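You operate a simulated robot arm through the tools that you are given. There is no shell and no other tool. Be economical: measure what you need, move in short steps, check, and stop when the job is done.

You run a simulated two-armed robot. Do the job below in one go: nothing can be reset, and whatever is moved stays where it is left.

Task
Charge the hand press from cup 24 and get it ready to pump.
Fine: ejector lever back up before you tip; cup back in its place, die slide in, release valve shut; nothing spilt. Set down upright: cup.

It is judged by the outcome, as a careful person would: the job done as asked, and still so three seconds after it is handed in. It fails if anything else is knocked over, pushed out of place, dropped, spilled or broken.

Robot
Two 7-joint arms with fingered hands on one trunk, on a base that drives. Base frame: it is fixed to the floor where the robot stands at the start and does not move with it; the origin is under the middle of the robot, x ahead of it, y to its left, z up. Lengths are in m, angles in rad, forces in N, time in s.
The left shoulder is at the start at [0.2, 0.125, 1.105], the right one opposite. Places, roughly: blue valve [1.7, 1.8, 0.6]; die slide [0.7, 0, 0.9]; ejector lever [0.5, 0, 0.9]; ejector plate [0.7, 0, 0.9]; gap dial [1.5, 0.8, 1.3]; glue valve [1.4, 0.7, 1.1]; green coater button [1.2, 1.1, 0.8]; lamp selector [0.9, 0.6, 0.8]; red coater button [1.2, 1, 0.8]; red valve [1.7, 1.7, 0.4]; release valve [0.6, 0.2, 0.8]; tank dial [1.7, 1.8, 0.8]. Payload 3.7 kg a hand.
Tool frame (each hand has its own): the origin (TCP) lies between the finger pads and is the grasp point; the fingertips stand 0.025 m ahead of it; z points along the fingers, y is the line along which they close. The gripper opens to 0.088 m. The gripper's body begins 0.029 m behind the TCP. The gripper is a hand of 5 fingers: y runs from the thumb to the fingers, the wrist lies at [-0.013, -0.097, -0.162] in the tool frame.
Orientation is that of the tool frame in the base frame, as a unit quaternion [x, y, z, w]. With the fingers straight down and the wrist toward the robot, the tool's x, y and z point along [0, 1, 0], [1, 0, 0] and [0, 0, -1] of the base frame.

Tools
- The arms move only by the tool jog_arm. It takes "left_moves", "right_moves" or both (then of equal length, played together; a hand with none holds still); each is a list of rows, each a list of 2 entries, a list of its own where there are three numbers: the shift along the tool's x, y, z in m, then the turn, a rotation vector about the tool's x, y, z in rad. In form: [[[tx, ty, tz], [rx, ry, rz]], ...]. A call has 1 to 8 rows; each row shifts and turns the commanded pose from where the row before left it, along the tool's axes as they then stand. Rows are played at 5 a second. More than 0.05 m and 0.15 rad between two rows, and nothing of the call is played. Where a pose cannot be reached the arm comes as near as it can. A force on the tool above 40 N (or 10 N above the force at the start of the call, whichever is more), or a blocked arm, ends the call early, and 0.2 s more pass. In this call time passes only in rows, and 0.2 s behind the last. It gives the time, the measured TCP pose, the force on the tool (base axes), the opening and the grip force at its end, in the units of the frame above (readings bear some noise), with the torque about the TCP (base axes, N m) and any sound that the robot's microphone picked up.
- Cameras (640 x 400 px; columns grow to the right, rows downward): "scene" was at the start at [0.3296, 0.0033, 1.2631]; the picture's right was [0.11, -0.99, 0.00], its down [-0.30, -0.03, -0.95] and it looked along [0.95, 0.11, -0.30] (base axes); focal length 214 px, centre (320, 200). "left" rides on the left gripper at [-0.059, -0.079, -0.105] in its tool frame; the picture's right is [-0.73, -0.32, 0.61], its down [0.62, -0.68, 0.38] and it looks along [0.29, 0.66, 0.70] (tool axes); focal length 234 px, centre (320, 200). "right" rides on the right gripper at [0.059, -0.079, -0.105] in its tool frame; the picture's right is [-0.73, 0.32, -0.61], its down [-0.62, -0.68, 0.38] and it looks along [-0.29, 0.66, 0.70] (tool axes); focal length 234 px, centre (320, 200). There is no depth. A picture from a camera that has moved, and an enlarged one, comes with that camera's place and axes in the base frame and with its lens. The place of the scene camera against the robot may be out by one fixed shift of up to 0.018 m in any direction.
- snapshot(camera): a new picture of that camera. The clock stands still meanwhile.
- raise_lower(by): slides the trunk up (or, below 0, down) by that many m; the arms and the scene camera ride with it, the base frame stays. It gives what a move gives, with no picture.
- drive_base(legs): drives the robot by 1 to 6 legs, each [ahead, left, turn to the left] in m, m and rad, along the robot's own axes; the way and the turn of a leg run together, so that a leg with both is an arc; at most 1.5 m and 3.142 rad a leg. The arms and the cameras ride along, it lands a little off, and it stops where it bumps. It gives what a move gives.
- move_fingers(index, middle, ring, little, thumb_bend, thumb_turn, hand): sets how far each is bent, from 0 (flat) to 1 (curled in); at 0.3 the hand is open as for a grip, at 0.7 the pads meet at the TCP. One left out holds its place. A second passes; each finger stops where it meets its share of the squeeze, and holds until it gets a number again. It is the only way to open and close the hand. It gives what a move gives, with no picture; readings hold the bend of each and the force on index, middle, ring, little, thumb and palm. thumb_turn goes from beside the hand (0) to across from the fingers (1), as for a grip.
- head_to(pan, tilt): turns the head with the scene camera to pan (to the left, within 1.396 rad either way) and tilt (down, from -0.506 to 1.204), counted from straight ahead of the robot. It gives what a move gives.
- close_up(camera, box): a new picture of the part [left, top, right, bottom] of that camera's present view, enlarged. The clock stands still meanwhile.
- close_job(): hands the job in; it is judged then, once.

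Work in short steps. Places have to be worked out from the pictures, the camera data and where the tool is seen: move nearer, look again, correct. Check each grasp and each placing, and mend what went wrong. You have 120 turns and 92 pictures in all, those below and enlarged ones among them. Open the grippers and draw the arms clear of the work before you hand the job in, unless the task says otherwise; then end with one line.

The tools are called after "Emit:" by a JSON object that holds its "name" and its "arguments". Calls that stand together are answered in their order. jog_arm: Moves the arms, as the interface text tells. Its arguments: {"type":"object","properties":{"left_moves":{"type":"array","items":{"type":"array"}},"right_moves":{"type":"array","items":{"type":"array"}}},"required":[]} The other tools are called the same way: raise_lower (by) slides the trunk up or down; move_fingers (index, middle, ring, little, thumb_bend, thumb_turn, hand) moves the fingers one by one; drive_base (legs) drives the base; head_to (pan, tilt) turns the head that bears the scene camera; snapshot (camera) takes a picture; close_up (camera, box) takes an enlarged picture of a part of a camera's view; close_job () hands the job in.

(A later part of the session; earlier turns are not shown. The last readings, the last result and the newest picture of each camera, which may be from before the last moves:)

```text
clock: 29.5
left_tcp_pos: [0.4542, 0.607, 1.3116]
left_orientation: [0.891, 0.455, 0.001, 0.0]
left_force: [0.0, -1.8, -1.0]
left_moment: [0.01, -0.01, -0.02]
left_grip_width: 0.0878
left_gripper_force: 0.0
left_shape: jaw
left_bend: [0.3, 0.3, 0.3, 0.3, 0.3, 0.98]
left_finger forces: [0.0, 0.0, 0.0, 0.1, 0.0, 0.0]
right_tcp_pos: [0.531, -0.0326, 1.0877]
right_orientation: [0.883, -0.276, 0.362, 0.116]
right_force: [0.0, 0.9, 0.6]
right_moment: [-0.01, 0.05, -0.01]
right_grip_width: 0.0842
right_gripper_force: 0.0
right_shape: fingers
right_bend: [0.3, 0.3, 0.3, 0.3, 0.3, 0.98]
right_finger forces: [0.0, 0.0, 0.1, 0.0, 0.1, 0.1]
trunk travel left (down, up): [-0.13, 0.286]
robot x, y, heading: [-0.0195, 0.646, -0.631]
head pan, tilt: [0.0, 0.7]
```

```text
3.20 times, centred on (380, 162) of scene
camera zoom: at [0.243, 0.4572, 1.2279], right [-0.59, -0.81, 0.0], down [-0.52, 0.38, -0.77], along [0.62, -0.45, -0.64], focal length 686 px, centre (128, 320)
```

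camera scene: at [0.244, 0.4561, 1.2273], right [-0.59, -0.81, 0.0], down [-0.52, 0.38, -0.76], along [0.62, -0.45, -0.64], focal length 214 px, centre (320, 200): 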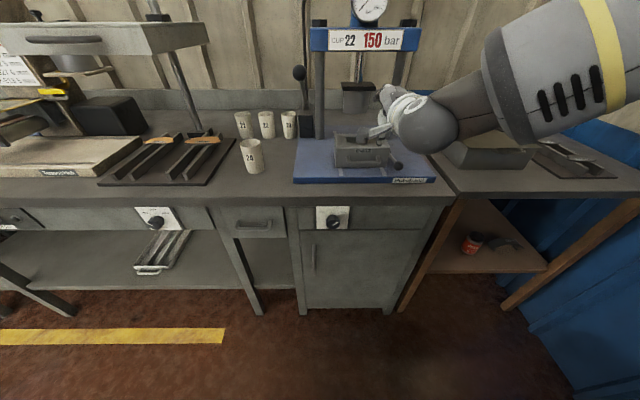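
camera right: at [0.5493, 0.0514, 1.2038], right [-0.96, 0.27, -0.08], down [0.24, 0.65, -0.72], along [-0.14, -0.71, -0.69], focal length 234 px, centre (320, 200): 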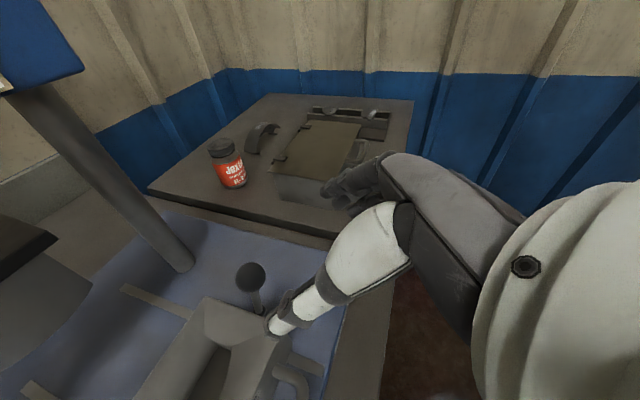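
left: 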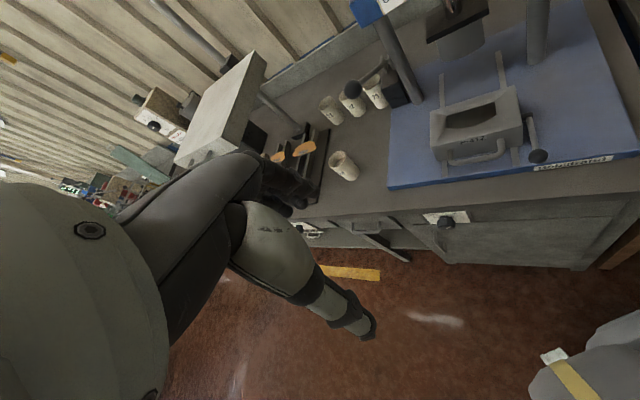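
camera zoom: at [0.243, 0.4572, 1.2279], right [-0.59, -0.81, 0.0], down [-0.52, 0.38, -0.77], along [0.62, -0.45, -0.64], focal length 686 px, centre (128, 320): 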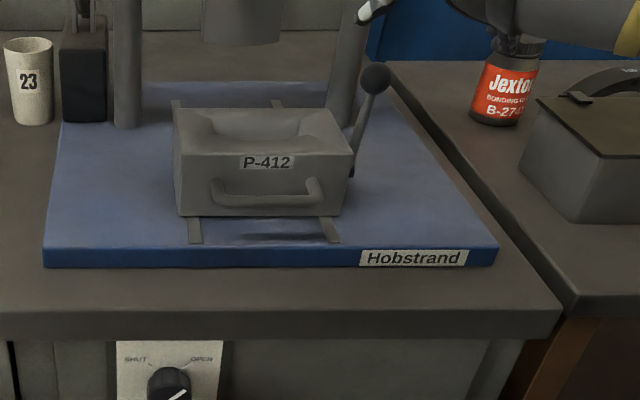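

The lever now stands almost upright and stays there, with the plate lowered. To be sure it is at its stop I close the fingers and nudge the ball gently onward.

Emit:
{"name": "move_fingers", "arguments": {"hand": "right", "index": 0.7, "middle": 0.7, "ring": 0.7, "little": 0.7, "thumb_bend": 0.7}}

Emit:
{"name": "jog_arm", "arguments": {"right_moves": [[[-0.025, 0, 0.025], [0, 0, 0]], [[-0.025, 0, 0.025], [0, 0, 0]], [[0.018, 0, 0.018], [0, 0, 0]], [[0.014, 0, 0.014], [0, 0, 0]], [[0.007, 0, 0.007], [0, 0, 0]], [[0.007, 0, 0.007], [0, 0, 0]]]}}

Emit:
{"name": "snapshot", "arguments": {"camera": "right"}}

```text
clock: 30.5
left_tcp_pos: [0.4522, 0.6074, 1.3112]
left_orientation: [0.891, 0.454, 0.0, 0.0]
left_force: [-0.5, 0.7, -0.8]
left_moment: [0.0, -0.01, -0.01]
left_grip_width: 0.0877
left_gripper_force: 0.1
left_shape: jaw
left_bend: [0.3, 0.3, 0.3, 0.3, 0.3, 0.98]
left_finger forces: [0.0, 0.1, 0.1, 0.1, 0.1, 0.1]
right_tcp_pos: [0.5303, -0.0334, 1.0866]
right_orientation: [0.883, -0.275, 0.362, 0.116]
right_force: [-0.4, -0.5, 0.3]
right_moment: [0.01, 0.01, 0.0]
right_grip_width: 0.0
right_gripper_force: 0.1
right_shape: fingers
right_bend: [0.7, 0.7, 0.7, 0.7, 0.7, 0.98]
right_finger forces: [0.0, 0.0, 0.1, 0.0, 0.0, 0.0]
trunk travel left (down, up): [-0.13, 0.286]
robot x, y, heading: [-0.0208, 0.6506, -0.626]
head pan, tilt: [0.0, 0.7]
```

```text
clock: 31.9
left_tcp_pos: [0.4532, 0.6058, 1.3107]
left_orientation: [0.891, 0.455, 0.001, 0.0]
left_force: [-0.1, -0.6, -0.1]
left_moment: [0.0, 0.0, -0.03]
left_grip_width: 0.0878
left_gripper_force: 0.0
left_shape: jaw
left_bend: [0.3, 0.3, 0.3, 0.3, 0.3, 0.98]
left_finger forces: [0.0, 0.0, 0.0, 0.1, 0.1, 0.1]
right_tcp_pos: [0.5851, -0.069, 1.0132]
right_orientation: [0.883, -0.275, 0.362, 0.116]
right_force: [0.4, -0.9, 0.1]
right_moment: [-0.01, 0.0, 0.04]
right_grip_width: 0.0
right_gripper_force: 0.1
right_shape: fingers
right_bend: [0.7, 0.7, 0.7, 0.7, 0.7, 0.98]
right_finger forces: [0.0, 0.0, 0.0, 0.0, 0.0, 0.0]
trunk travel left (down, up): [-0.13, 0.286]
robot x, y, heading: [-0.0193, 0.6483, -0.627]
head pan, tilt: [0.0, 0.7]
```

```text
61 pictures are left
camera right: at [0.6041, 0.0143, 1.1294], right [-0.96, 0.27, -0.08], down [0.24, 0.65, -0.72], along [-0.14, -0.71, -0.69], focal length 234 px, centre (320, 200)
```

right: 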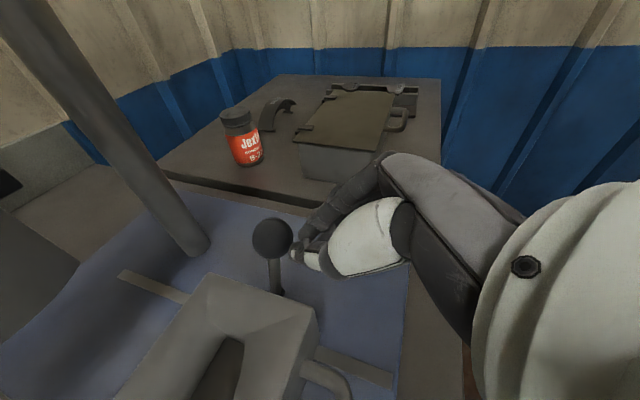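

Emit:
{"name": "jog_arm", "arguments": {"right_moves": [[[0.01, 0, 0.01], [0, 0, 0]], [[0.01, 0, 0.01], [0, 0, 0]], [[0.007, 0, 0.007], [0, 0, 0]]]}}

Emit:
{"name": "snapshot", "arguments": {"camera": "right"}}

```text
clock: 32.7
left_tcp_pos: [0.4537, 0.6077, 1.3105]
left_orientation: [0.891, 0.454, 0.0, 0.0]
left_force: [-0.6, -0.7, 0.6]
left_moment: [-0.01, 0.01, -0.05]
left_grip_width: 0.0877
left_gripper_force: 0.0
left_shape: jaw
left_bend: [0.3, 0.3, 0.3, 0.3, 0.3, 0.98]
left_finger forces: [0.1, 0.0, 0.0, 0.0, 0.1, 0.0]
right_tcp_pos: [0.6154, -0.0928, 1.0151]
right_orientation: [0.883, -0.275, 0.362, 0.117]
right_force: [-0.2, -0.3, -0.1]
right_moment: [0.0, -0.02, 0.01]
right_grip_width: 0.0
right_gripper_force: 0.0
right_shape: fingers
right_bend: [0.7, 0.7, 0.7, 0.7, 0.7, 0.98]
right_finger forces: [0.0, 0.1, 0.0, 0.0, 0.0, 0.0]
trunk travel left (down, up): [-0.13, 0.286]
robot x, y, heading: [-0.0189, 0.6491, -0.631]
head pan, tilt: [0.0, 0.7]
```

```text
60 pictures are left
camera right: at [0.6356, -0.0084, 1.1301], right [-0.96, 0.27, -0.08], down [0.24, 0.65, -0.72], along [-0.14, -0.71, -0.69], focal length 234 px, centre (320, 200)
```

right: 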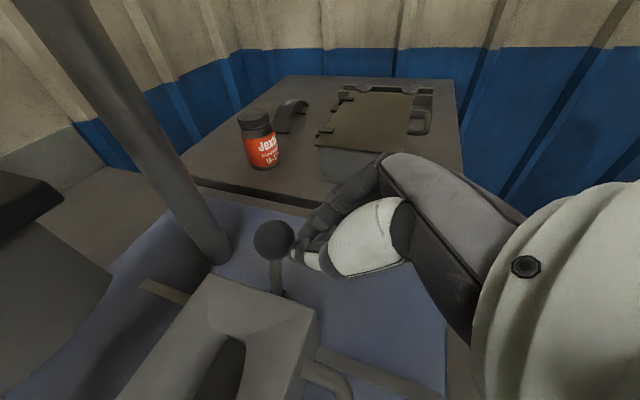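

The die itself slid with the nudge, so the lever is at its stop and the slide runs very easily. I draw back and see where the die is.

Emit:
{"name": "jog_arm", "arguments": {"right_moves": [[[-0.02, 0, -0.02], [0, 0, 0]], [[-0.02, 0, -0.025], [0, 0, 0]], [[0, 0, -0.04], [0, 0, 0]], [[0, 0, -0.04], [0, 0, 0]], [[0, 0.03, -0.03], [0, 0, 0]]]}}

Emit:
{"name": "snapshot", "arguments": {"camera": "scene"}}

Emit:
{"name": "close_up", "arguments": {"camera": "scene", "box": [280, 100, 440, 200]}}

```text
clock: 33.9
left_tcp_pos: [0.4518, 0.6062, 1.3121]
left_orientation: [0.891, 0.455, 0.001, 0.0]
left_force: [0.0, 0.3, 0.6]
left_moment: [-0.01, -0.02, -0.02]
left_grip_width: 0.0877
left_gripper_force: 0.1
left_shape: jaw
left_bend: [0.3, 0.3, 0.3, 0.3, 0.3, 0.98]
left_finger forces: [0.1, 0.1, 0.1, 0.0, 0.0, 0.0]
right_tcp_pos: [0.485, -0.0382, 1.0989]
right_orientation: [0.883, -0.274, 0.363, 0.116]
right_force: [0.1, 0.6, 0.3]
right_moment: [0.0, -0.03, 0.01]
right_grip_width: 0.0
right_gripper_force: 0.1
right_shape: fingers
right_bend: [0.7, 0.7, 0.7, 0.7, 0.7, 0.98]
right_finger forces: [0.1, 0.0, 0.1, 0.1, 0.0, 0.0]
trunk travel left (down, up): [-0.13, 0.286]
robot x, y, heading: [-0.0205, 0.6481, -0.628]
head pan, tilt: [0.0, 0.7]
```

```text
59 pictures are left
camera scene: at [0.2423, 0.4564, 1.2279], right [-0.59, -0.81, 0.0], down [-0.52, 0.38, -0.77], along [0.62, -0.45, -0.64], focal length 214 px, centre (320, 200)
```

scene: 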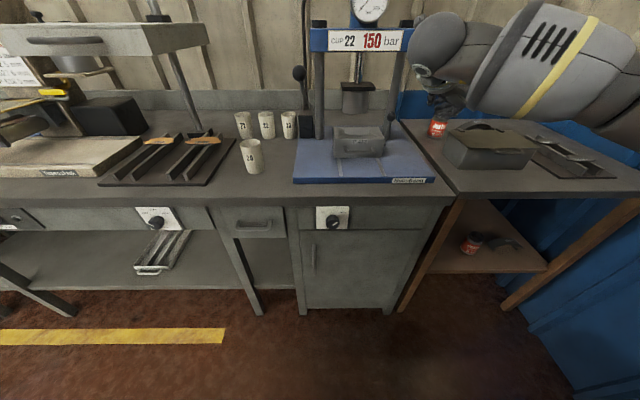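

```text
4.00 times, centred on (360, 150) of scene
camera zoom: at [0.2423, 0.4564, 1.2279], right [-0.59, -0.81, 0.0], down [-0.52, 0.38, -0.77], along [0.62, -0.45, -0.64], focal length 858 px, centre (160, 400)
```

zoom: 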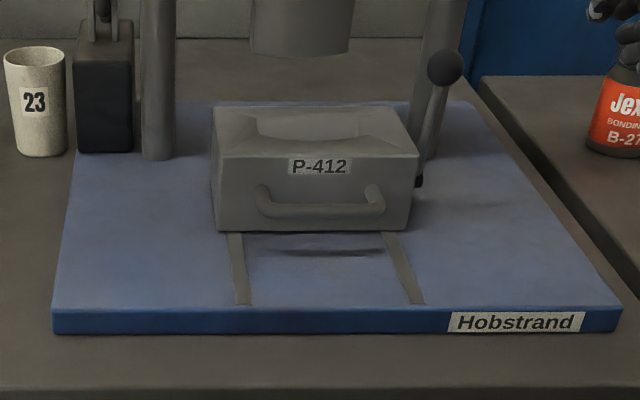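

The die moved in about 6 cm, but its hopper is still clear in front of the ram, so I can charge it there. I now bring the left hand forward toward cup 24 and clear the right hand away.

Emit:
{"name": "jog_arm", "arguments": {"left_moves": [[[0.003, 0.0375, 0.025], [0, 0, 0]], [[0.003, 0.0375, 0.025], [0, 0, 0]], [[0.003, 0.0375, 0.025], [0, 0, 0]], [[0.003, 0.0375, 0.025], [0, 0, 0]], [[0.003, 0.0375, 0.025], [0, 0, 0]], [[0.003, 0.0375, 0.025], [0, 0, 0]], [[0.003, 0.0375, 0.025], [0, 0, 0]], [[0.003, 0.0375, 0.025], [0, 0, 0]]], "right_moves": [[[-0.0044, 0.0188, -0.0133], [0, 0, 0]], [[-0.0044, 0.0188, -0.0133], [0, 0, 0]], [[-0.0044, 0.0188, -0.0133], [0, 0, 0]], [[-0.0044, 0.0188, -0.0133], [0, 0, 0]], [[-0.0044, 0.0188, -0.0133], [0, 0, 0]], [[-0.0044, 0.0188, -0.0133], [0, 0, 0]], [[-0.0044, 0.0188, -0.0133], [0, 0, 0]], [[-0.0044, 0.0188, -0.0133], [0, 0, 0]]]}}

Emit:
{"name": "snapshot", "arguments": {"camera": "left"}}

```text
clock: 35.7
left_tcp_pos: [0.7115, 0.4498, 1.1119]
left_orientation: [0.891, 0.454, 0.0, -0.002]
left_force: [0.8, -0.1, 0.0]
left_moment: [0.01, 0.01, 0.02]
left_grip_width: 0.0877
left_gripper_force: 0.1
left_shape: jaw
left_bend: [0.3, 0.3, 0.3, 0.3, 0.3, 0.98]
left_finger forces: [0.0, 0.0, 0.1, 0.0, 0.0, 0.1]
right_tcp_pos: [0.3177, -0.1056, 1.1484]
right_orientation: [0.884, -0.275, 0.361, 0.117]
right_force: [-0.3, 0.2, 0.2]
right_moment: [0.03, 0.02, 0.02]
right_grip_width: 0.0001
right_gripper_force: 0.2
right_shape: fingers
right_bend: [0.7, 0.7, 0.7, 0.7, 0.7, 0.98]
right_finger forces: [0.0, 0.1, 0.0, 0.0, 0.1, 0.1]
trunk travel left (down, up): [-0.13, 0.286]
robot x, y, heading: [-0.0204, 0.6462, -0.629]
head pan, tilt: [0.0, 0.7]
```

```text
57 pictures are left
camera left: at [0.6115, 0.4493, 1.2176], right [-0.69, -0.4, -0.61], down [-0.19, 0.91, -0.38], along [0.7, -0.15, -0.7], focal length 234 px, centre (320, 200)
```

left: 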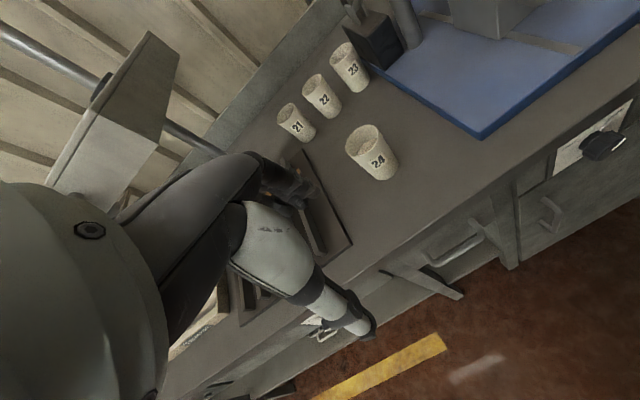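

Cross-checking rays from several views puts the table top nearer z 0.84 and cup 24 at about [0.86, 0.28]. I zoom for a better fix.

Emit:
{"name": "close_up", "arguments": {"camera": "left", "box": [320, 100, 432, 170]}}

Emit:
{"name": "close_up", "arguments": {"camera": "left", "box": [330, 150, 442, 220]}}

Emit:
{"name": "close_up", "arguments": {"camera": "scene", "box": [210, 120, 306, 180]}}

```text
5.71 times, centred on (376, 135) of left
camera zoom: at [0.6115, 0.4493, 1.2176], right [-0.69, -0.4, -0.61], down [-0.19, 0.91, -0.38], along [0.7, -0.15, -0.7], focal length 1338 px, centre (0, 571)
```

zoom: 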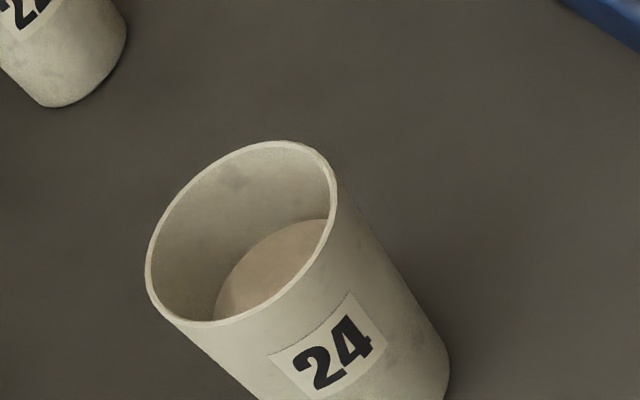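

```text
5.71 times, centred on (386, 185) of left
camera zoom: at [0.6115, 0.4493, 1.2176], right [-0.69, -0.4, -0.61], down [-0.19, 0.91, -0.38], along [0.7, -0.15, -0.7], focal length 1338 px, centre (-57, 286)
```

zoom: 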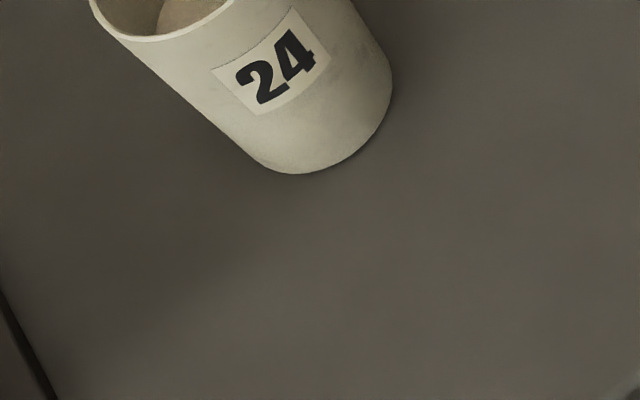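

```text
6.67 times, centred on (258, 150) of scene
camera zoom: at [0.2445, 0.4558, 1.227], right [-0.59, -0.81, 0.0], down [-0.52, 0.38, -0.76], along [0.62, -0.45, -0.64], focal length 1430 px, centre (733, 533)
```

zoom: 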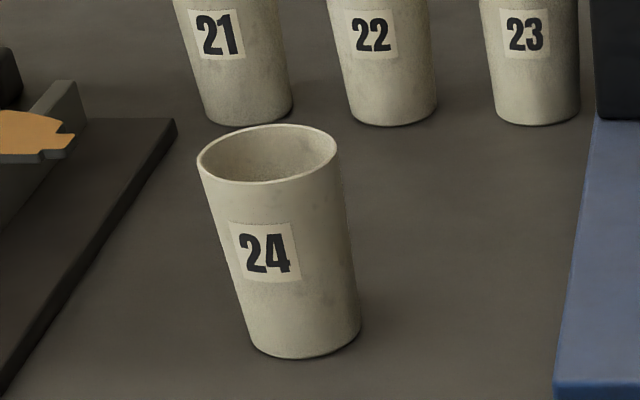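

Cup 24: centre about [0.863, 0.271], base z 0.838, rim z 0.936, about 0.068 m wide. I rotate the left hand to a side-on grasp (fingers level, pointing at the table), thumb on the right.

Emit:
{"name": "jog_arm", "arguments": {"left_moves": [[[0, 0, 0], [-0.0756, -0.0756, -0.0756]], [[0, 0, 0], [-0.0756, -0.0756, -0.0756]], [[0, 0, 0], [-0.0756, -0.0756, -0.0756]], [[0, 0, 0], [-0.0756, -0.0756, -0.0756]], [[0, 0, 0], [-0.0756, -0.0756, -0.0756]], [[0, 0, 0], [-0.0756, -0.0756, -0.0756]], [[0, 0, 0], [-0.0756, -0.0756, -0.0756]], [[0, 0, 0], [-0.0756, -0.0756, -0.0756]]]}}

Emit:
{"name": "jog_arm", "arguments": {"left_moves": [[[0, 0, 0], [-0.0756, -0.0756, -0.0756]], [[0, 0, 0], [-0.0756, -0.0756, -0.0756]], [[0, 0, 0], [-0.0756, -0.0756, -0.0756]], [[0, 0, 0], [-0.0756, -0.0756, -0.0756]], [[0, 0, 0], [-0.0756, -0.0756, -0.0756]], [[0, 0, 0], [-0.0756, -0.0756, -0.0756]], [[0, 0, 0], [-0.0756, -0.0756, -0.0756]], [[0, 0, 0], [-0.0756, 0.0494, -0.0756]]]}}

```text
clock: 37.5
left_tcp_pos: [0.7106, 0.4504, 1.1121]
left_orientation: [0.64, 0.651, -0.126, 0.389]
left_force: [-0.3, -0.5, -0.3]
left_moment: [0.0, 0.0, -0.01]
left_grip_width: 0.0878
left_gripper_force: 0.1
left_shape: jaw
left_bend: [0.3, 0.3, 0.3, 0.3, 0.3, 0.98]
left_finger forces: [0.0, 0.1, 0.0, 0.0, 0.0, 0.0]
right_tcp_pos: [0.3173, -0.1052, 1.1484]
right_orientation: [0.883, -0.275, 0.362, 0.117]
right_force: [0.3, -0.1, -0.2]
right_moment: [-0.02, 0.02, -0.01]
right_grip_width: 0.0
right_gripper_force: 0.0
right_shape: fingers
right_bend: [0.7, 0.7, 0.7, 0.7, 0.7, 0.98]
right_finger forces: [0.1, 0.1, 0.0, 0.1, 0.1, 0.0]
trunk travel left (down, up): [-0.13, 0.286]
robot x, y, heading: [-0.0198, 0.649, -0.632]
head pan, tilt: [0.0, 0.7]
```

```text
clock: 39.3
left_tcp_pos: [0.7111, 0.4511, 1.111]
left_orientation: [0.231, 0.713, -0.201, 0.631]
left_force: [0.1, 0.8, 0.0]
left_moment: [0.04, 0.02, -0.01]
left_grip_width: 0.0875
left_gripper_force: 0.0
left_shape: jaw
left_bend: [0.3, 0.3, 0.3, 0.3, 0.3, 0.98]
left_finger forces: [0.0, 0.0, 0.1, 0.0, 0.0, 0.1]
right_tcp_pos: [0.3172, -0.1041, 1.1504]
right_orientation: [0.883, -0.276, 0.362, 0.117]
right_force: [-0.2, 0.3, 0.5]
right_moment: [-0.01, 0.0, 0.02]
right_grip_width: 0.0
right_gripper_force: 0.0
right_shape: fingers
right_bend: [0.7, 0.7, 0.7, 0.7, 0.7, 0.98]
right_finger forces: [0.0, 0.1, 0.0, 0.0, 0.0, 0.1]
trunk travel left (down, up): [-0.13, 0.286]
robot x, y, heading: [-0.0202, 0.6491, -0.628]
head pan, tilt: [0.0, 0.7]
```

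Emit:
{"name": "jog_arm", "arguments": {"left_moves": [[[0.0305, -0.0097, 0.022], [0, 0, 0]], [[0.0305, -0.0097, 0.022], [0, 0, 0]], [[0.0305, -0.0097, 0.022], [0, 0, 0]], [[0.0305, -0.0097, 0.022], [0, 0, 0]], [[0.0305, -0.0097, 0.022], [0, 0, 0]], [[0.0305, -0.0097, 0.022], [0, 0, 0]]]}}

Emit:
{"name": "snapshot", "arguments": {"camera": "left"}}

Emit:
{"name": "snapshot", "arguments": {"camera": "scene"}}

```text
clock: 40.7
left_tcp_pos: [0.7817, 0.3241, 1.0772]
left_orientation: [0.233, 0.715, -0.199, 0.628]
left_force: [0.0, 0.9, -0.3]
left_moment: [-0.02, 0.0, 0.0]
left_grip_width: 0.0879
left_gripper_force: 0.0
left_shape: jaw
left_bend: [0.3, 0.3, 0.3, 0.3, 0.3, 0.98]
left_finger forces: [0.0, 0.0, 0.0, 0.0, 0.1, 0.0]
left hand out of reach, approached as far as the arm can: row 1, 2, 3, 4, 5, 6
right_tcp_pos: [0.3179, -0.105, 1.1488]
right_orientation: [0.883, -0.275, 0.362, 0.116]
right_force: [0.0, -0.4, 0.5]
right_moment: [0.01, -0.03, -0.01]
right_grip_width: 0.0002
right_gripper_force: 0.0
right_shape: fingers
right_bend: [0.7, 0.7, 0.7, 0.7, 0.7, 0.98]
right_finger forces: [0.0, 0.1, 0.0, 0.0, 0.0, 0.0]
trunk travel left (down, up): [-0.13, 0.286]
robot x, y, heading: [-0.0177, 0.6492, -0.627]
head pan, tilt: [0.0, 0.7]
```

```text
53 pictures are left
camera left: at [0.6558, 0.3167, 1.1503], right [0.37, -0.67, 0.64], down [-0.15, -0.72, -0.68], along [0.91, 0.16, -0.37], focal length 234 px, centre (320, 200)
```

left: 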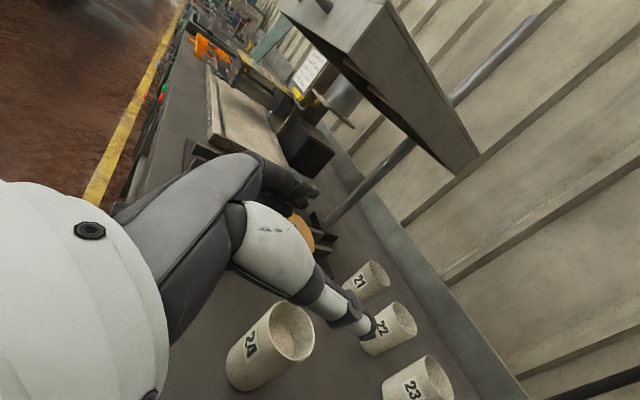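

```text
52 pictures are left
camera scene: at [0.244, 0.4563, 1.2273], right [-0.59, -0.81, 0.0], down [-0.52, 0.38, -0.76], along [0.62, -0.45, -0.64], focal length 214 px, centre (320, 200)
```

scene: 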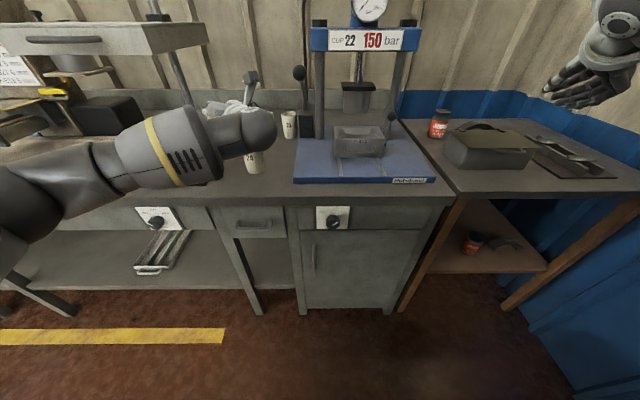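

With level fingers the left arm can't get low enough. I lower the trunk 0.12 m, which brings the hand down while it is still 7 cm short of the cup.

Emit:
{"name": "raise_lower", "arguments": {"by": -0.12}}

```text
clock: 42.2
left_tcp_pos: [0.7795, 0.3253, 0.9612]
left_orientation: [0.231, 0.713, -0.201, 0.631]
left_force: [-0.4, -0.3, -0.1]
left_moment: [0.01, 0.01, 0.03]
left_grip_width: 0.0877
left_gripper_force: 0.1
left_shape: jaw
left_bend: [0.3, 0.3, 0.3, 0.3, 0.3, 0.98]
left_finger forces: [0.0, 0.1, 0.0, 0.0, 0.0, 0.0]
right_tcp_pos: [0.318, -0.105, 1.0303]
right_orientation: [0.883, -0.275, 0.363, 0.117]
right_force: [-1.6, -0.1, 0.0]
right_moment: [0.01, 0.0, 0.0]
right_grip_width: 0.0
right_gripper_force: 0.1
right_shape: fingers
right_bend: [0.7, 0.7, 0.7, 0.7, 0.7, 0.98]
right_finger forces: [0.0, 0.0, 0.0, 0.1, 0.0, 0.0]
trunk travel left (down, up): [-0.01, 0.406]
robot x, y, heading: [-0.0212, 0.6463, -0.629]
head pan, tilt: [0.0, 0.7]
```

Emit:
{"name": "jog_arm", "arguments": {"left_moves": [[[0, 0, 0], [0, 0.15, 0]], [[0, 0, 0], [0, 0.145, 0]], [[0.0167, 0.006, 0.0163], [0, 0, 0]]]}}

Emit:
{"name": "snapshot", "arguments": {"camera": "left"}}

Emit:
{"name": "snapshot", "arguments": {"camera": "scene"}}

```text
clock: 43.0
left_tcp_pos: [0.7922, 0.3278, 0.9339]
left_orientation: [0.259, 0.798, -0.164, 0.519]
left_force: [1.0, -0.7, -0.1]
left_moment: [-0.02, 0.01, 0.0]
left_grip_width: 0.0876
left_gripper_force: 0.1
left_shape: jaw
left_bend: [0.3, 0.3, 0.3, 0.3, 0.3, 0.98]
left_finger forces: [0.1, 0.0, 0.1, 0.0, 0.0, 0.0]
right_tcp_pos: [0.3196, -0.1049, 1.0296]
right_orientation: [0.883, -0.274, 0.362, 0.116]
right_force: [0.0, 0.1, 0.6]
right_moment: [0.0, 0.01, -0.03]
right_grip_width: 0.0
right_gripper_force: 0.0
right_shape: fingers
right_bend: [0.7, 0.7, 0.7, 0.7, 0.7, 0.98]
right_finger forces: [0.1, 0.0, 0.1, 0.0, 0.1, 0.0]
trunk travel left (down, up): [-0.01, 0.406]
robot x, y, heading: [-0.0151, 0.6453, -0.631]
head pan, tilt: [0.0, 0.7]
```

```text
51 pictures are left
camera left: at [0.6873, 0.3058, 1.0325], right [0.5, -0.76, 0.41], down [-0.32, -0.61, -0.73], along [0.8, 0.23, -0.55], focal length 234 px, centre (320, 200)
```

left: 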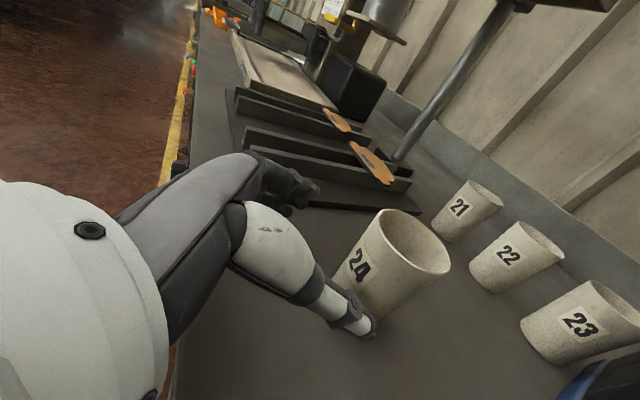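

```text
50 pictures are left
camera scene: at [0.3256, 0.3975, 1.0874], right [-0.59, -0.81, 0.0], down [-0.52, 0.38, -0.76], along [0.62, -0.45, -0.64], focal length 214 px, centre (320, 200)
```

scene: 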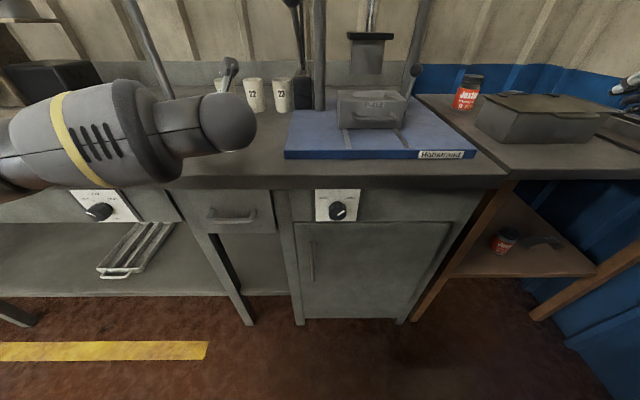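

The cup lies on the hand's axis (rim seen at [0.863, 0.275, 0.93]). I advance in two parts, watching for touch.

Emit:
{"name": "jog_arm", "arguments": {"left_moves": [[[0, -0.001, 0.02], [0, 0, 0]], [[-0.001, -0.001, 0.02], [0, 0, 0]], [[-0.001, -0.001, 0.015], [0, 0, 0]]]}}

Emit:
{"name": "snapshot", "arguments": {"camera": "left"}}

```text
clock: 43.8
left_tcp_pos: [0.8317, 0.2949, 0.9158]
left_orientation: [0.258, 0.798, -0.164, 0.519]
left_force: [0.4, -0.4, -0.1]
left_moment: [-0.04, -0.01, 0.01]
left_grip_width: 0.0879
left_gripper_force: 0.1
left_shape: jaw
left_bend: [0.3, 0.3, 0.3, 0.3, 0.3, 0.98]
left_finger forces: [0.0, 0.1, 0.0, 0.0, 0.0, 0.1]
right_tcp_pos: [0.3199, -0.1059, 1.0287]
right_orientation: [0.883, -0.275, 0.362, 0.117]
right_force: [-0.5, 0.6, 0.3]
right_moment: [0.01, -0.04, 0.02]
right_grip_width: 0.0
right_gripper_force: 0.1
right_shape: fingers
right_bend: [0.7, 0.7, 0.7, 0.7, 0.7, 0.98]
right_finger forces: [0.0, 0.1, 0.0, 0.1, 0.0, 0.1]
trunk travel left (down, up): [-0.01, 0.406]
robot x, y, heading: [-0.02, 0.6469, -0.627]
head pan, tilt: [0.0, 0.7]
```

```text
49 pictures are left
camera left: at [0.7263, 0.2726, 1.0116], right [0.5, -0.76, 0.41], down [-0.32, -0.61, -0.73], along [0.81, 0.23, -0.55], focal length 234 px, centre (320, 200)
```

left: 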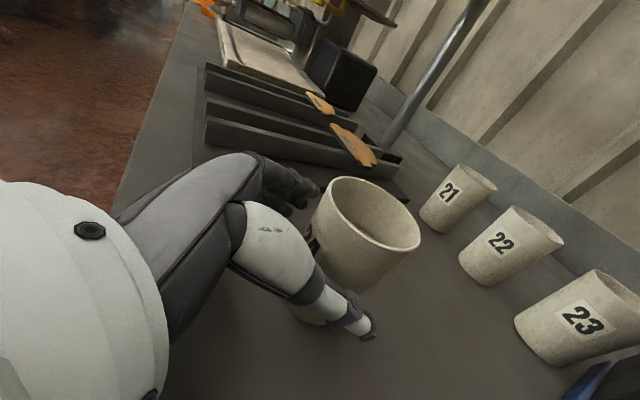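

Emit:
{"name": "jog_arm", "arguments": {"left_moves": [[[0, 0, 0.016], [0, 0, 0]], [[0, 0, 0.012], [0, 0, 0]]]}}

Emit:
{"name": "snapshot", "arguments": {"camera": "left"}}

```text
clock: 44.4
left_tcp_pos: [0.8527, 0.2799, 0.9042]
left_orientation: [0.258, 0.799, -0.164, 0.518]
left_force: [0.9, -0.4, 0.0]
left_moment: [-0.01, 0.01, -0.01]
left_grip_width: 0.0878
left_gripper_force: 0.1
left_shape: jaw
left_bend: [0.3, 0.3, 0.3, 0.3, 0.3, 0.98]
left_finger forces: [0.1, 0.0, 0.0, 0.1, 0.0, 0.0]
right_tcp_pos: [0.3183, -0.1058, 1.0283]
right_orientation: [0.883, -0.275, 0.362, 0.117]
right_force: [-0.2, 0.6, 0.2]
right_moment: [-0.03, -0.01, -0.04]
right_grip_width: 0.0
right_gripper_force: 0.2
right_shape: fingers
right_bend: [0.7, 0.7, 0.7, 0.7, 0.7, 0.98]
right_finger forces: [0.1, 0.0, 0.0, 0.0, 0.0, 0.0]
trunk travel left (down, up): [-0.01, 0.406]
robot x, y, heading: [-0.0186, 0.6484, -0.629]
head pan, tilt: [0.0, 0.7]
```

```text
48 pictures are left
camera left: at [0.7482, 0.2571, 1.0006], right [0.5, -0.76, 0.41], down [-0.32, -0.61, -0.73], along [0.8, 0.23, -0.55], focal length 234 px, centre (320, 200)
```

left: 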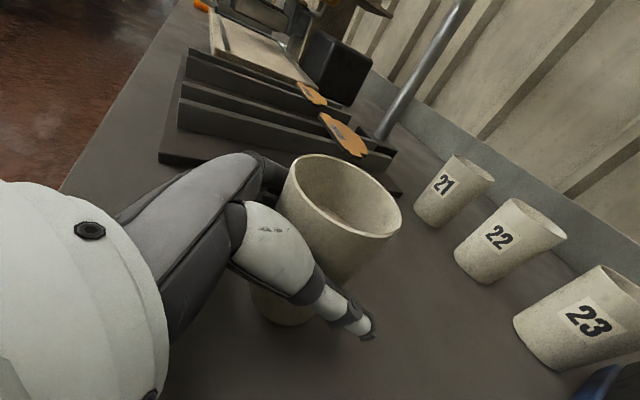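

The cup is between thumb and fingers without touch. I close gently.

Emit:
{"name": "move_fingers", "arguments": {"hand": "left", "index": 0.5, "middle": 0.5, "ring": 0.5, "little": 0.5, "thumb_bend": 0.5}}

Emit:
{"name": "snapshot", "arguments": {"camera": "left"}}

```text
clock: 45.4
left_tcp_pos: [0.8531, 0.2799, 0.9036]
left_orientation: [0.258, 0.798, -0.166, 0.519]
left_force: [-0.2, 0.8, -0.2]
left_moment: [-0.02, -0.06, -0.03]
left_grip_width: 0.0572
left_gripper_force: 8.3
left_shape: fingers
left_bend: [0.43, 0.5, 0.48, 0.5, 0.44, 0.97]
left_finger forces: [6.7, 0.4, 1.2, 0.1, 7.8, 0.0]
right_tcp_pos: [0.3189, -0.1056, 1.029]
right_orientation: [0.883, -0.274, 0.362, 0.116]
right_force: [-0.1, 0.2, 0.0]
right_moment: [0.0, -0.01, -0.02]
right_grip_width: 0.0002
right_gripper_force: 0.1
right_shape: fingers
right_bend: [0.7, 0.7, 0.7, 0.7, 0.7, 0.98]
right_finger forces: [0.1, 0.1, 0.0, 0.1, 0.1, 0.0]
trunk travel left (down, up): [-0.01, 0.406]
robot x, y, heading: [-0.0131, 0.6433, -0.632]
head pan, tilt: [0.0, 0.7]
```

```text
47 pictures are left
camera left: at [0.7478, 0.2571, 1.0007], right [0.5, -0.76, 0.41], down [-0.32, -0.61, -0.73], along [0.8, 0.23, -0.55], focal length 234 px, centre (320, 200)
```

left: 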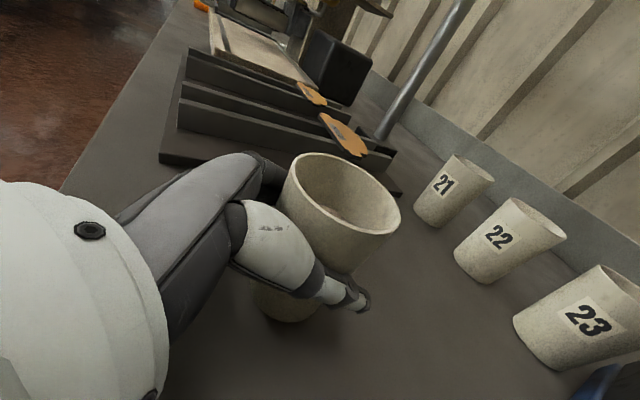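

Emit:
{"name": "move_fingers", "arguments": {"hand": "left", "index": 0.55, "middle": 0.65, "ring": 0.65, "little": 0.65, "thumb_bend": 0.6}}

Emit:
{"name": "jog_arm", "arguments": {"left_moves": [[[-0.0183, 0, -0.008], [0, 0, 0]]]}}

Emit:
{"name": "snapshot", "arguments": {"camera": "left"}}

```text
clock: 46.4
left_tcp_pos: [0.8532, 0.2803, 0.9042]
left_orientation: [0.259, 0.798, -0.164, 0.519]
left_force: [0.1, 1.3, 2.0]
left_moment: [0.09, -0.06, -0.02]
left_grip_width: 0.055
left_gripper_force: 19.1
left_shape: fingers
left_bend: [0.49, 0.58, 0.57, 0.61, 0.44, 0.93]
left_finger forces: [5.6, 4.8, 5.4, 4.1, 18.6, 0.1]
right_tcp_pos: [0.3184, -0.1063, 1.0297]
right_orientation: [0.883, -0.274, 0.362, 0.117]
right_force: [0.7, -0.7, 0.1]
right_moment: [-0.01, -0.04, 0.02]
right_grip_width: 0.0
right_gripper_force: 0.0
right_shape: fingers
right_bend: [0.7, 0.7, 0.7, 0.7, 0.7, 0.98]
right_finger forces: [0.0, 0.0, 0.0, 0.0, 0.1, 0.1]
trunk travel left (down, up): [-0.01, 0.406]
robot x, y, heading: [-0.0192, 0.6481, -0.628]
head pan, tilt: [0.0, 0.7]
```

```text
clock: 46.8
left_tcp_pos: [0.851, 0.2788, 0.9242]
left_orientation: [0.259, 0.798, -0.165, 0.518]
left_force: [-0.1, -0.5, -0.5]
left_moment: [0.01, 0.0, -0.02]
left_grip_width: 0.0551
left_gripper_force: 18.8
left_shape: fingers
left_bend: [0.49, 0.59, 0.57, 0.61, 0.44, 0.93]
left_finger forces: [5.8, 4.7, 5.0, 3.7, 18.6, 0.0]
right_tcp_pos: [0.3179, -0.1054, 1.0299]
right_orientation: [0.883, -0.275, 0.362, 0.116]
right_force: [0.6, 0.2, 0.4]
right_moment: [-0.02, -0.01, 0.01]
right_grip_width: 0.0
right_gripper_force: 0.0
right_shape: fingers
right_bend: [0.7, 0.7, 0.7, 0.7, 0.7, 0.98]
right_finger forces: [0.0, 0.0, 0.0, 0.1, 0.1, 0.0]
trunk travel left (down, up): [-0.01, 0.406]
robot x, y, heading: [-0.0179, 0.6509, -0.628]
head pan, tilt: [0.0, 0.7]
```

```text
46 pictures are left
camera left: at [0.7455, 0.2572, 1.0208], right [0.5, -0.76, 0.41], down [-0.32, -0.61, -0.73], along [0.8, 0.23, -0.55], focal length 234 px, centre (320, 200)
```

left: 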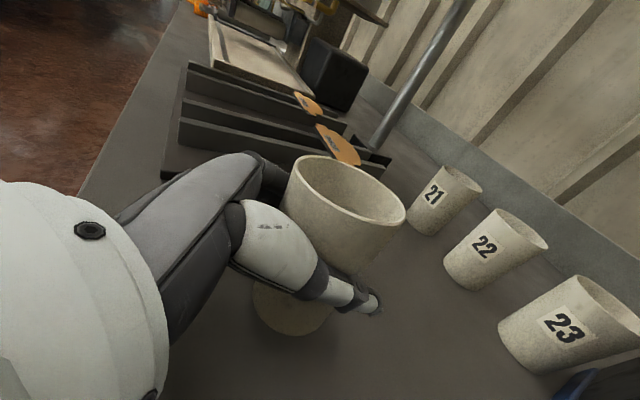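

The cup is held firmly and lifted upright. I raise the trunk to carry it clear of the press bed, then look at the die.

Emit:
{"name": "raise_lower", "arguments": {"by": 0.12}}

Emit:
{"name": "snapshot", "arguments": {"camera": "scene"}}

Emit:
{"name": "close_up", "arguments": {"camera": "scene", "box": [320, 80, 432, 150]}}

Emit:
{"name": "snapshot", "arguments": {"camera": "right"}}

```text
clock: 48.3
left_tcp_pos: [0.776, 0.3357, 1.2744]
left_orientation: [0.224, 0.695, -0.208, 0.65]
left_force: [0.0, 0.3, -1.7]
left_moment: [-0.01, -0.01, 0.04]
left_grip_width: 0.055
left_gripper_force: 18.4
left_shape: fingers
left_bend: [0.49, 0.59, 0.57, 0.61, 0.44, 0.93]
left_finger forces: [5.8, 4.6, 5.0, 3.7, 18.5, 0.0]
right_tcp_pos: [0.3208, -0.1063, 1.1475]
right_orientation: [0.884, -0.274, 0.36, 0.116]
right_force: [-0.2, 0.2, -0.1]
right_moment: [-0.01, -0.01, -0.03]
right_grip_width: 0.0001
right_gripper_force: 0.0
right_shape: fingers
right_bend: [0.7, 0.7, 0.7, 0.7, 0.7, 0.98]
right_finger forces: [0.0, 0.0, 0.0, 0.1, 0.0, 0.0]
trunk travel left (down, up): [-0.13, 0.286]
robot x, y, heading: [-0.0164, 0.6447, -0.626]
head pan, tilt: [0.0, 0.7]
```

```text
45 pictures are left
camera scene: at [0.2453, 0.4557, 1.2266], right [-0.59, -0.81, 0.0], down [-0.52, 0.38, -0.76], along [0.62, -0.45, -0.65], focal length 214 px, centre (320, 200)
```

scene: 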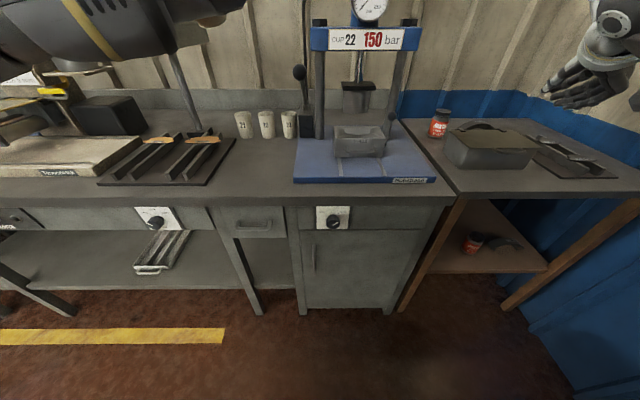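

```text
5.71 times, centred on (376, 115) of scene
camera zoom: at [0.2453, 0.4557, 1.2266], right [-0.59, -0.81, 0.0], down [-0.52, 0.38, -0.76], along [0.62, -0.45, -0.65], focal length 1226 px, centre (0, 686)
```

zoom: 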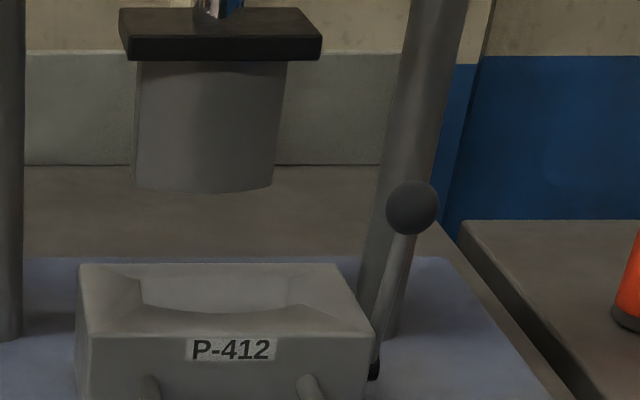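

```text
43 pictures are left
camera right: at [0.3399, -0.0231, 1.2626], right [-0.96, 0.27, -0.07], down [0.24, 0.66, -0.72], along [-0.15, -0.7, -0.7], focal length 234 px, centre (320, 200)
```

right: 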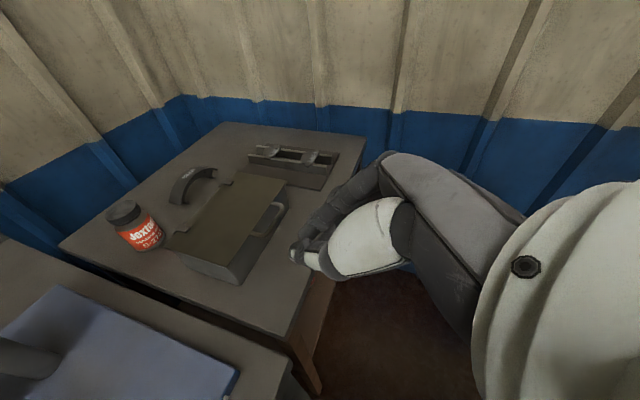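

The trunk move carried the left hand higher than expected, to z 1.27, and pitched it about 0.35 rad. I check the cup's contents.

Emit:
{"name": "snapshot", "arguments": {"camera": "left"}}

```text
42 pictures are left
camera left: at [0.6466, 0.3301, 1.3416], right [0.34, -0.65, 0.68], down [-0.12, -0.75, -0.65], along [0.93, 0.14, -0.34], focal length 234 px, centre (320, 200)
```

left: 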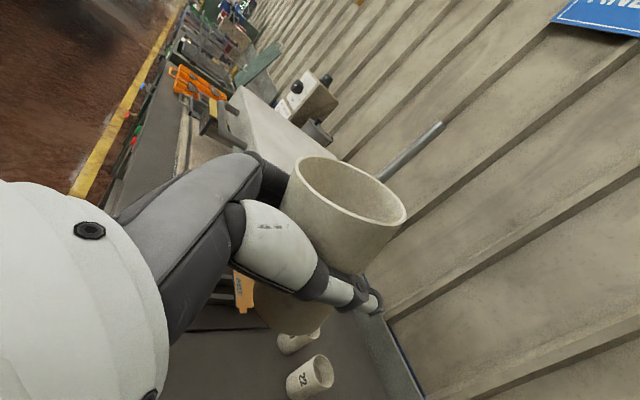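

The cup still looks undisturbed. The pump lever's ball juts out at about [0.775, 0.135, 1.12], so I must pass in front of it. First I level the cup (pitch +0.35) and draw back a little.

Emit:
{"name": "jog_arm", "arguments": {"left_moves": [[[0, 0, -0.013], [0, 0.09, 0]], [[0, 0, -0.013], [0, 0.09, 0]], [[0, 0, -0.013], [0, 0.09, 0]], [[0, 0, -0.013], [0, 0.09, 0]]]}}

Emit:
{"name": "snapshot", "arguments": {"camera": "left"}}

```text
clock: 49.3
left_tcp_pos: [0.731, 0.3659, 1.289]
left_orientation: [0.257, 0.8, -0.164, 0.516]
left_force: [-0.8, 0.4, -1.6]
left_moment: [0.01, -0.01, 0.0]
left_grip_width: 0.0552
left_gripper_force: 18.7
left_shape: fingers
left_bend: [0.49, 0.59, 0.57, 0.61, 0.44, 0.93]
left_finger forces: [5.8, 4.7, 5.0, 3.6, 18.4, 0.0]
right_tcp_pos: [0.3181, -0.1048, 1.1505]
right_orientation: [0.883, -0.274, 0.363, 0.117]
right_force: [-0.6, -0.2, 0.0]
right_moment: [0.02, 0.03, -0.02]
right_grip_width: 0.0001
right_gripper_force: 0.0
right_shape: fingers
right_bend: [0.7, 0.7, 0.7, 0.7, 0.7, 0.98]
right_finger forces: [0.0, 0.0, 0.1, 0.1, 0.1, 0.0]
trunk travel left (down, up): [-0.13, 0.286]
robot x, y, heading: [-0.0194, 0.6483, -0.629]
head pan, tilt: [0.0, 0.7]
```

```text
41 pictures are left
camera left: at [0.6252, 0.3435, 1.3876], right [0.51, -0.76, 0.41], down [-0.32, -0.61, -0.73], along [0.8, 0.24, -0.55], focal length 234 px, centre (320, 200)
```

left: 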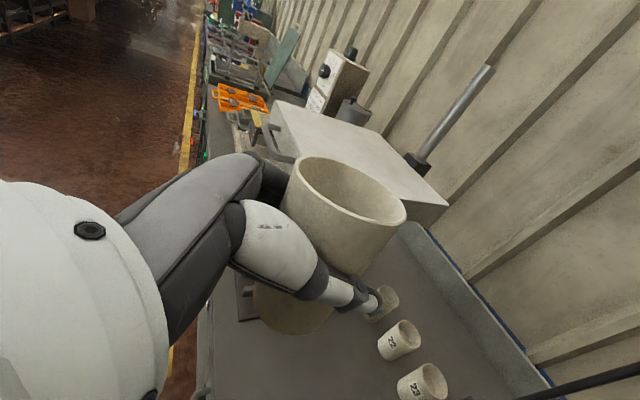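

Emit:
{"name": "jog_arm", "arguments": {"left_moves": [[[0.0182, -0.0377, 0.0082], [0, 0, 0]], [[0.0182, -0.0377, 0.0082], [0, 0, 0]], [[0.0182, -0.0377, 0.0082], [0, 0, 0]], [[0.0182, -0.0377, 0.0082], [0, 0, 0]], [[0.0182, -0.0377, 0.0082], [0, 0, 0]], [[0.0182, -0.0377, 0.0082], [0, 0, 0]], [[0.0182, -0.0377, 0.0082], [0, 0, 0]], [[0.0182, -0.0377, 0.0082], [0, 0, 0]]]}}

Emit:
{"name": "snapshot", "arguments": {"camera": "scene"}}

Emit:
{"name": "snapshot", "arguments": {"camera": "left"}}

```text
clock: 51.1
left_tcp_pos: [0.669, 0.3529, 1.2122]
left_orientation: [0.258, 0.8, -0.166, 0.516]
left_force: [-0.1, 0.3, -1.4]
left_moment: [0.01, 0.02, -0.01]
left_grip_width: 0.0553
left_gripper_force: 19.1
left_shape: fingers
left_bend: [0.49, 0.59, 0.57, 0.61, 0.44, 0.93]
left_finger forces: [5.7, 4.7, 5.1, 3.5, 18.2, 0.0]
left hand out of reach, approached as far as the arm can: row 1, 2, 3, 4, 5, 6, 7, 8
right_tcp_pos: [0.3186, -0.105, 1.1493]
right_orientation: [0.884, -0.274, 0.361, 0.116]
right_force: [0.4, -0.2, -0.3]
right_moment: [-0.02, -0.01, 0.0]
right_grip_width: 0.0
right_gripper_force: 0.1
right_shape: fingers
right_bend: [0.7, 0.7, 0.7, 0.7, 0.7, 0.98]
right_finger forces: [0.0, 0.1, 0.0, 0.1, 0.1, 0.0]
trunk travel left (down, up): [-0.13, 0.286]
robot x, y, heading: [-0.0191, 0.6464, -0.624]
head pan, tilt: [0.0, 0.7]
```

```text
40 pictures are left
camera scene: at [0.2436, 0.4565, 1.2275], right [-0.59, -0.81, 0.0], down [-0.52, 0.38, -0.77], along [0.62, -0.45, -0.64], focal length 214 px, centre (320, 200)
```

scene: 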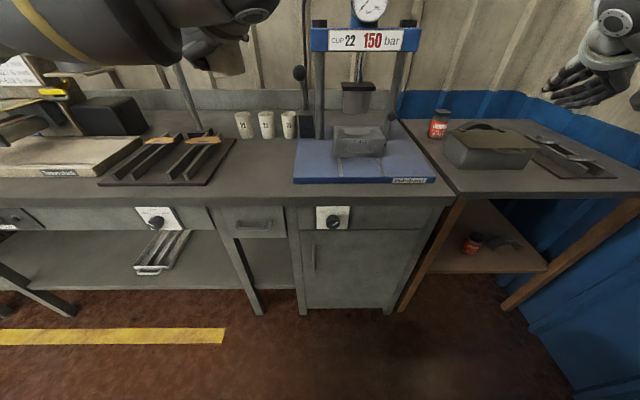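

```text
39 pictures are left
camera left: at [0.5629, 0.3299, 1.3094], right [0.5, -0.76, 0.41], down [-0.32, -0.61, -0.73], along [0.8, 0.23, -0.55], focal length 234 px, centre (320, 200)
```

left: 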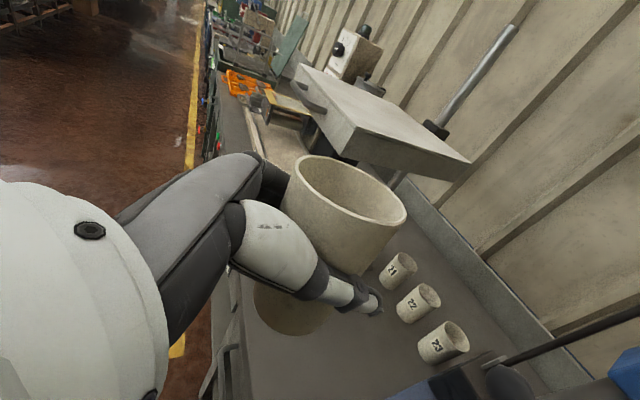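

The left arm can't cross over that far, so I'll drive the base 0.26 m to the right, along the table, with the cup held high and drawn back in front of the pump lever.

Emit:
{"name": "drive_base", "arguments": {"legs": [[0, -0.26, 0]]}}

Emit:
{"name": "snapshot", "arguments": {"camera": "scene"}}

```text
clock: 53.9
left_tcp_pos: [0.5162, 0.1426, 1.211]
left_orientation: [0.258, 0.8, -0.166, 0.516]
left_force: [-0.8, 0.6, -1.6]
left_moment: [0.0, 0.01, -0.04]
left_grip_width: 0.055
left_gripper_force: 18.9
left_shape: fingers
left_bend: [0.49, 0.59, 0.57, 0.61, 0.44, 0.93]
left_finger forces: [5.7, 4.8, 5.2, 3.4, 18.2, 0.1]
right_tcp_pos: [0.1659, -0.3138, 1.1494]
right_orientation: [0.883, -0.277, 0.361, 0.117]
right_force: [-0.4, 0.3, -0.1]
right_moment: [-0.01, 0.02, -0.02]
right_grip_width: 0.0
right_gripper_force: 0.0
right_shape: fingers
right_bend: [0.7, 0.7, 0.7, 0.7, 0.7, 0.98]
right_finger forces: [0.1, 0.0, 0.1, 0.0, 0.1, 0.0]
trunk travel left (down, up): [-0.13, 0.286]
robot x, y, heading: [-0.1723, 0.444, -0.627]
head pan, tilt: [0.0, 0.7]
```

```text
38 pictures are left
camera scene: at [0.0924, 0.2486, 1.2275], right [-0.59, -0.81, 0.0], down [-0.52, 0.38, -0.76], along [0.62, -0.45, -0.64], focal length 214 px, centre (320, 200)
```

scene: 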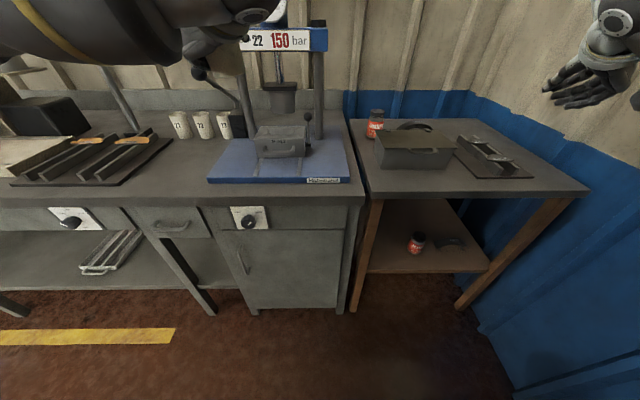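

Emit:
{"name": "jog_arm", "arguments": {"left_moves": [[[0.0105, 0.001, 0.0375], [0, 0, 0]], [[0.0105, 0.001, 0.0375], [0, 0, 0]], [[0.0105, 0.001, 0.0375], [0, 0, 0]], [[0.0105, 0.001, 0.0375], [0, 0, 0]]]}}

Emit:
{"name": "snapshot", "arguments": {"camera": "left"}}

```text
clock: 54.9
left_tcp_pos: [0.6136, 0.1234, 1.121]
left_orientation: [0.258, 0.8, -0.165, 0.516]
left_force: [-0.1, 0.6, -1.2]
left_moment: [-0.01, -0.01, 0.01]
left_grip_width: 0.055
left_gripper_force: 18.4
left_shape: fingers
left_bend: [0.49, 0.59, 0.58, 0.61, 0.44, 0.93]
left_finger forces: [5.7, 4.7, 5.0, 3.4, 17.9, 0.0]
left hand out of reach, approached as far as the arm can: row 1, 2, 3, 4
right_tcp_pos: [0.1671, -0.3135, 1.1488]
right_orientation: [0.882, -0.277, 0.362, 0.117]
right_force: [-0.7, 0.2, 0.6]
right_moment: [0.02, -0.01, -0.03]
right_grip_width: 0.0
right_gripper_force: 0.0
right_shape: fingers
right_bend: [0.7, 0.7, 0.7, 0.7, 0.7, 0.98]
right_finger forces: [0.0, 0.0, 0.0, 0.0, 0.1, 0.0]
trunk travel left (down, up): [-0.13, 0.286]
robot x, y, heading: [-0.1662, 0.4398, -0.631]
head pan, tilt: [0.0, 0.7]
```

```text
37 pictures are left
camera left: at [0.5082, 0.1011, 1.2188], right [0.5, -0.76, 0.41], down [-0.32, -0.6, -0.73], along [0.8, 0.23, -0.55], focal length 234 px, centre (320, 200)
```

left: 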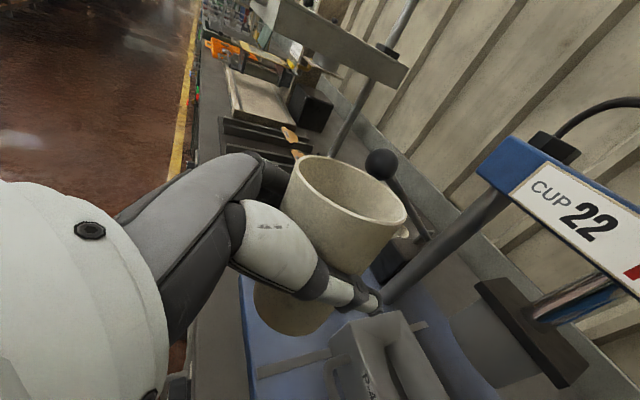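

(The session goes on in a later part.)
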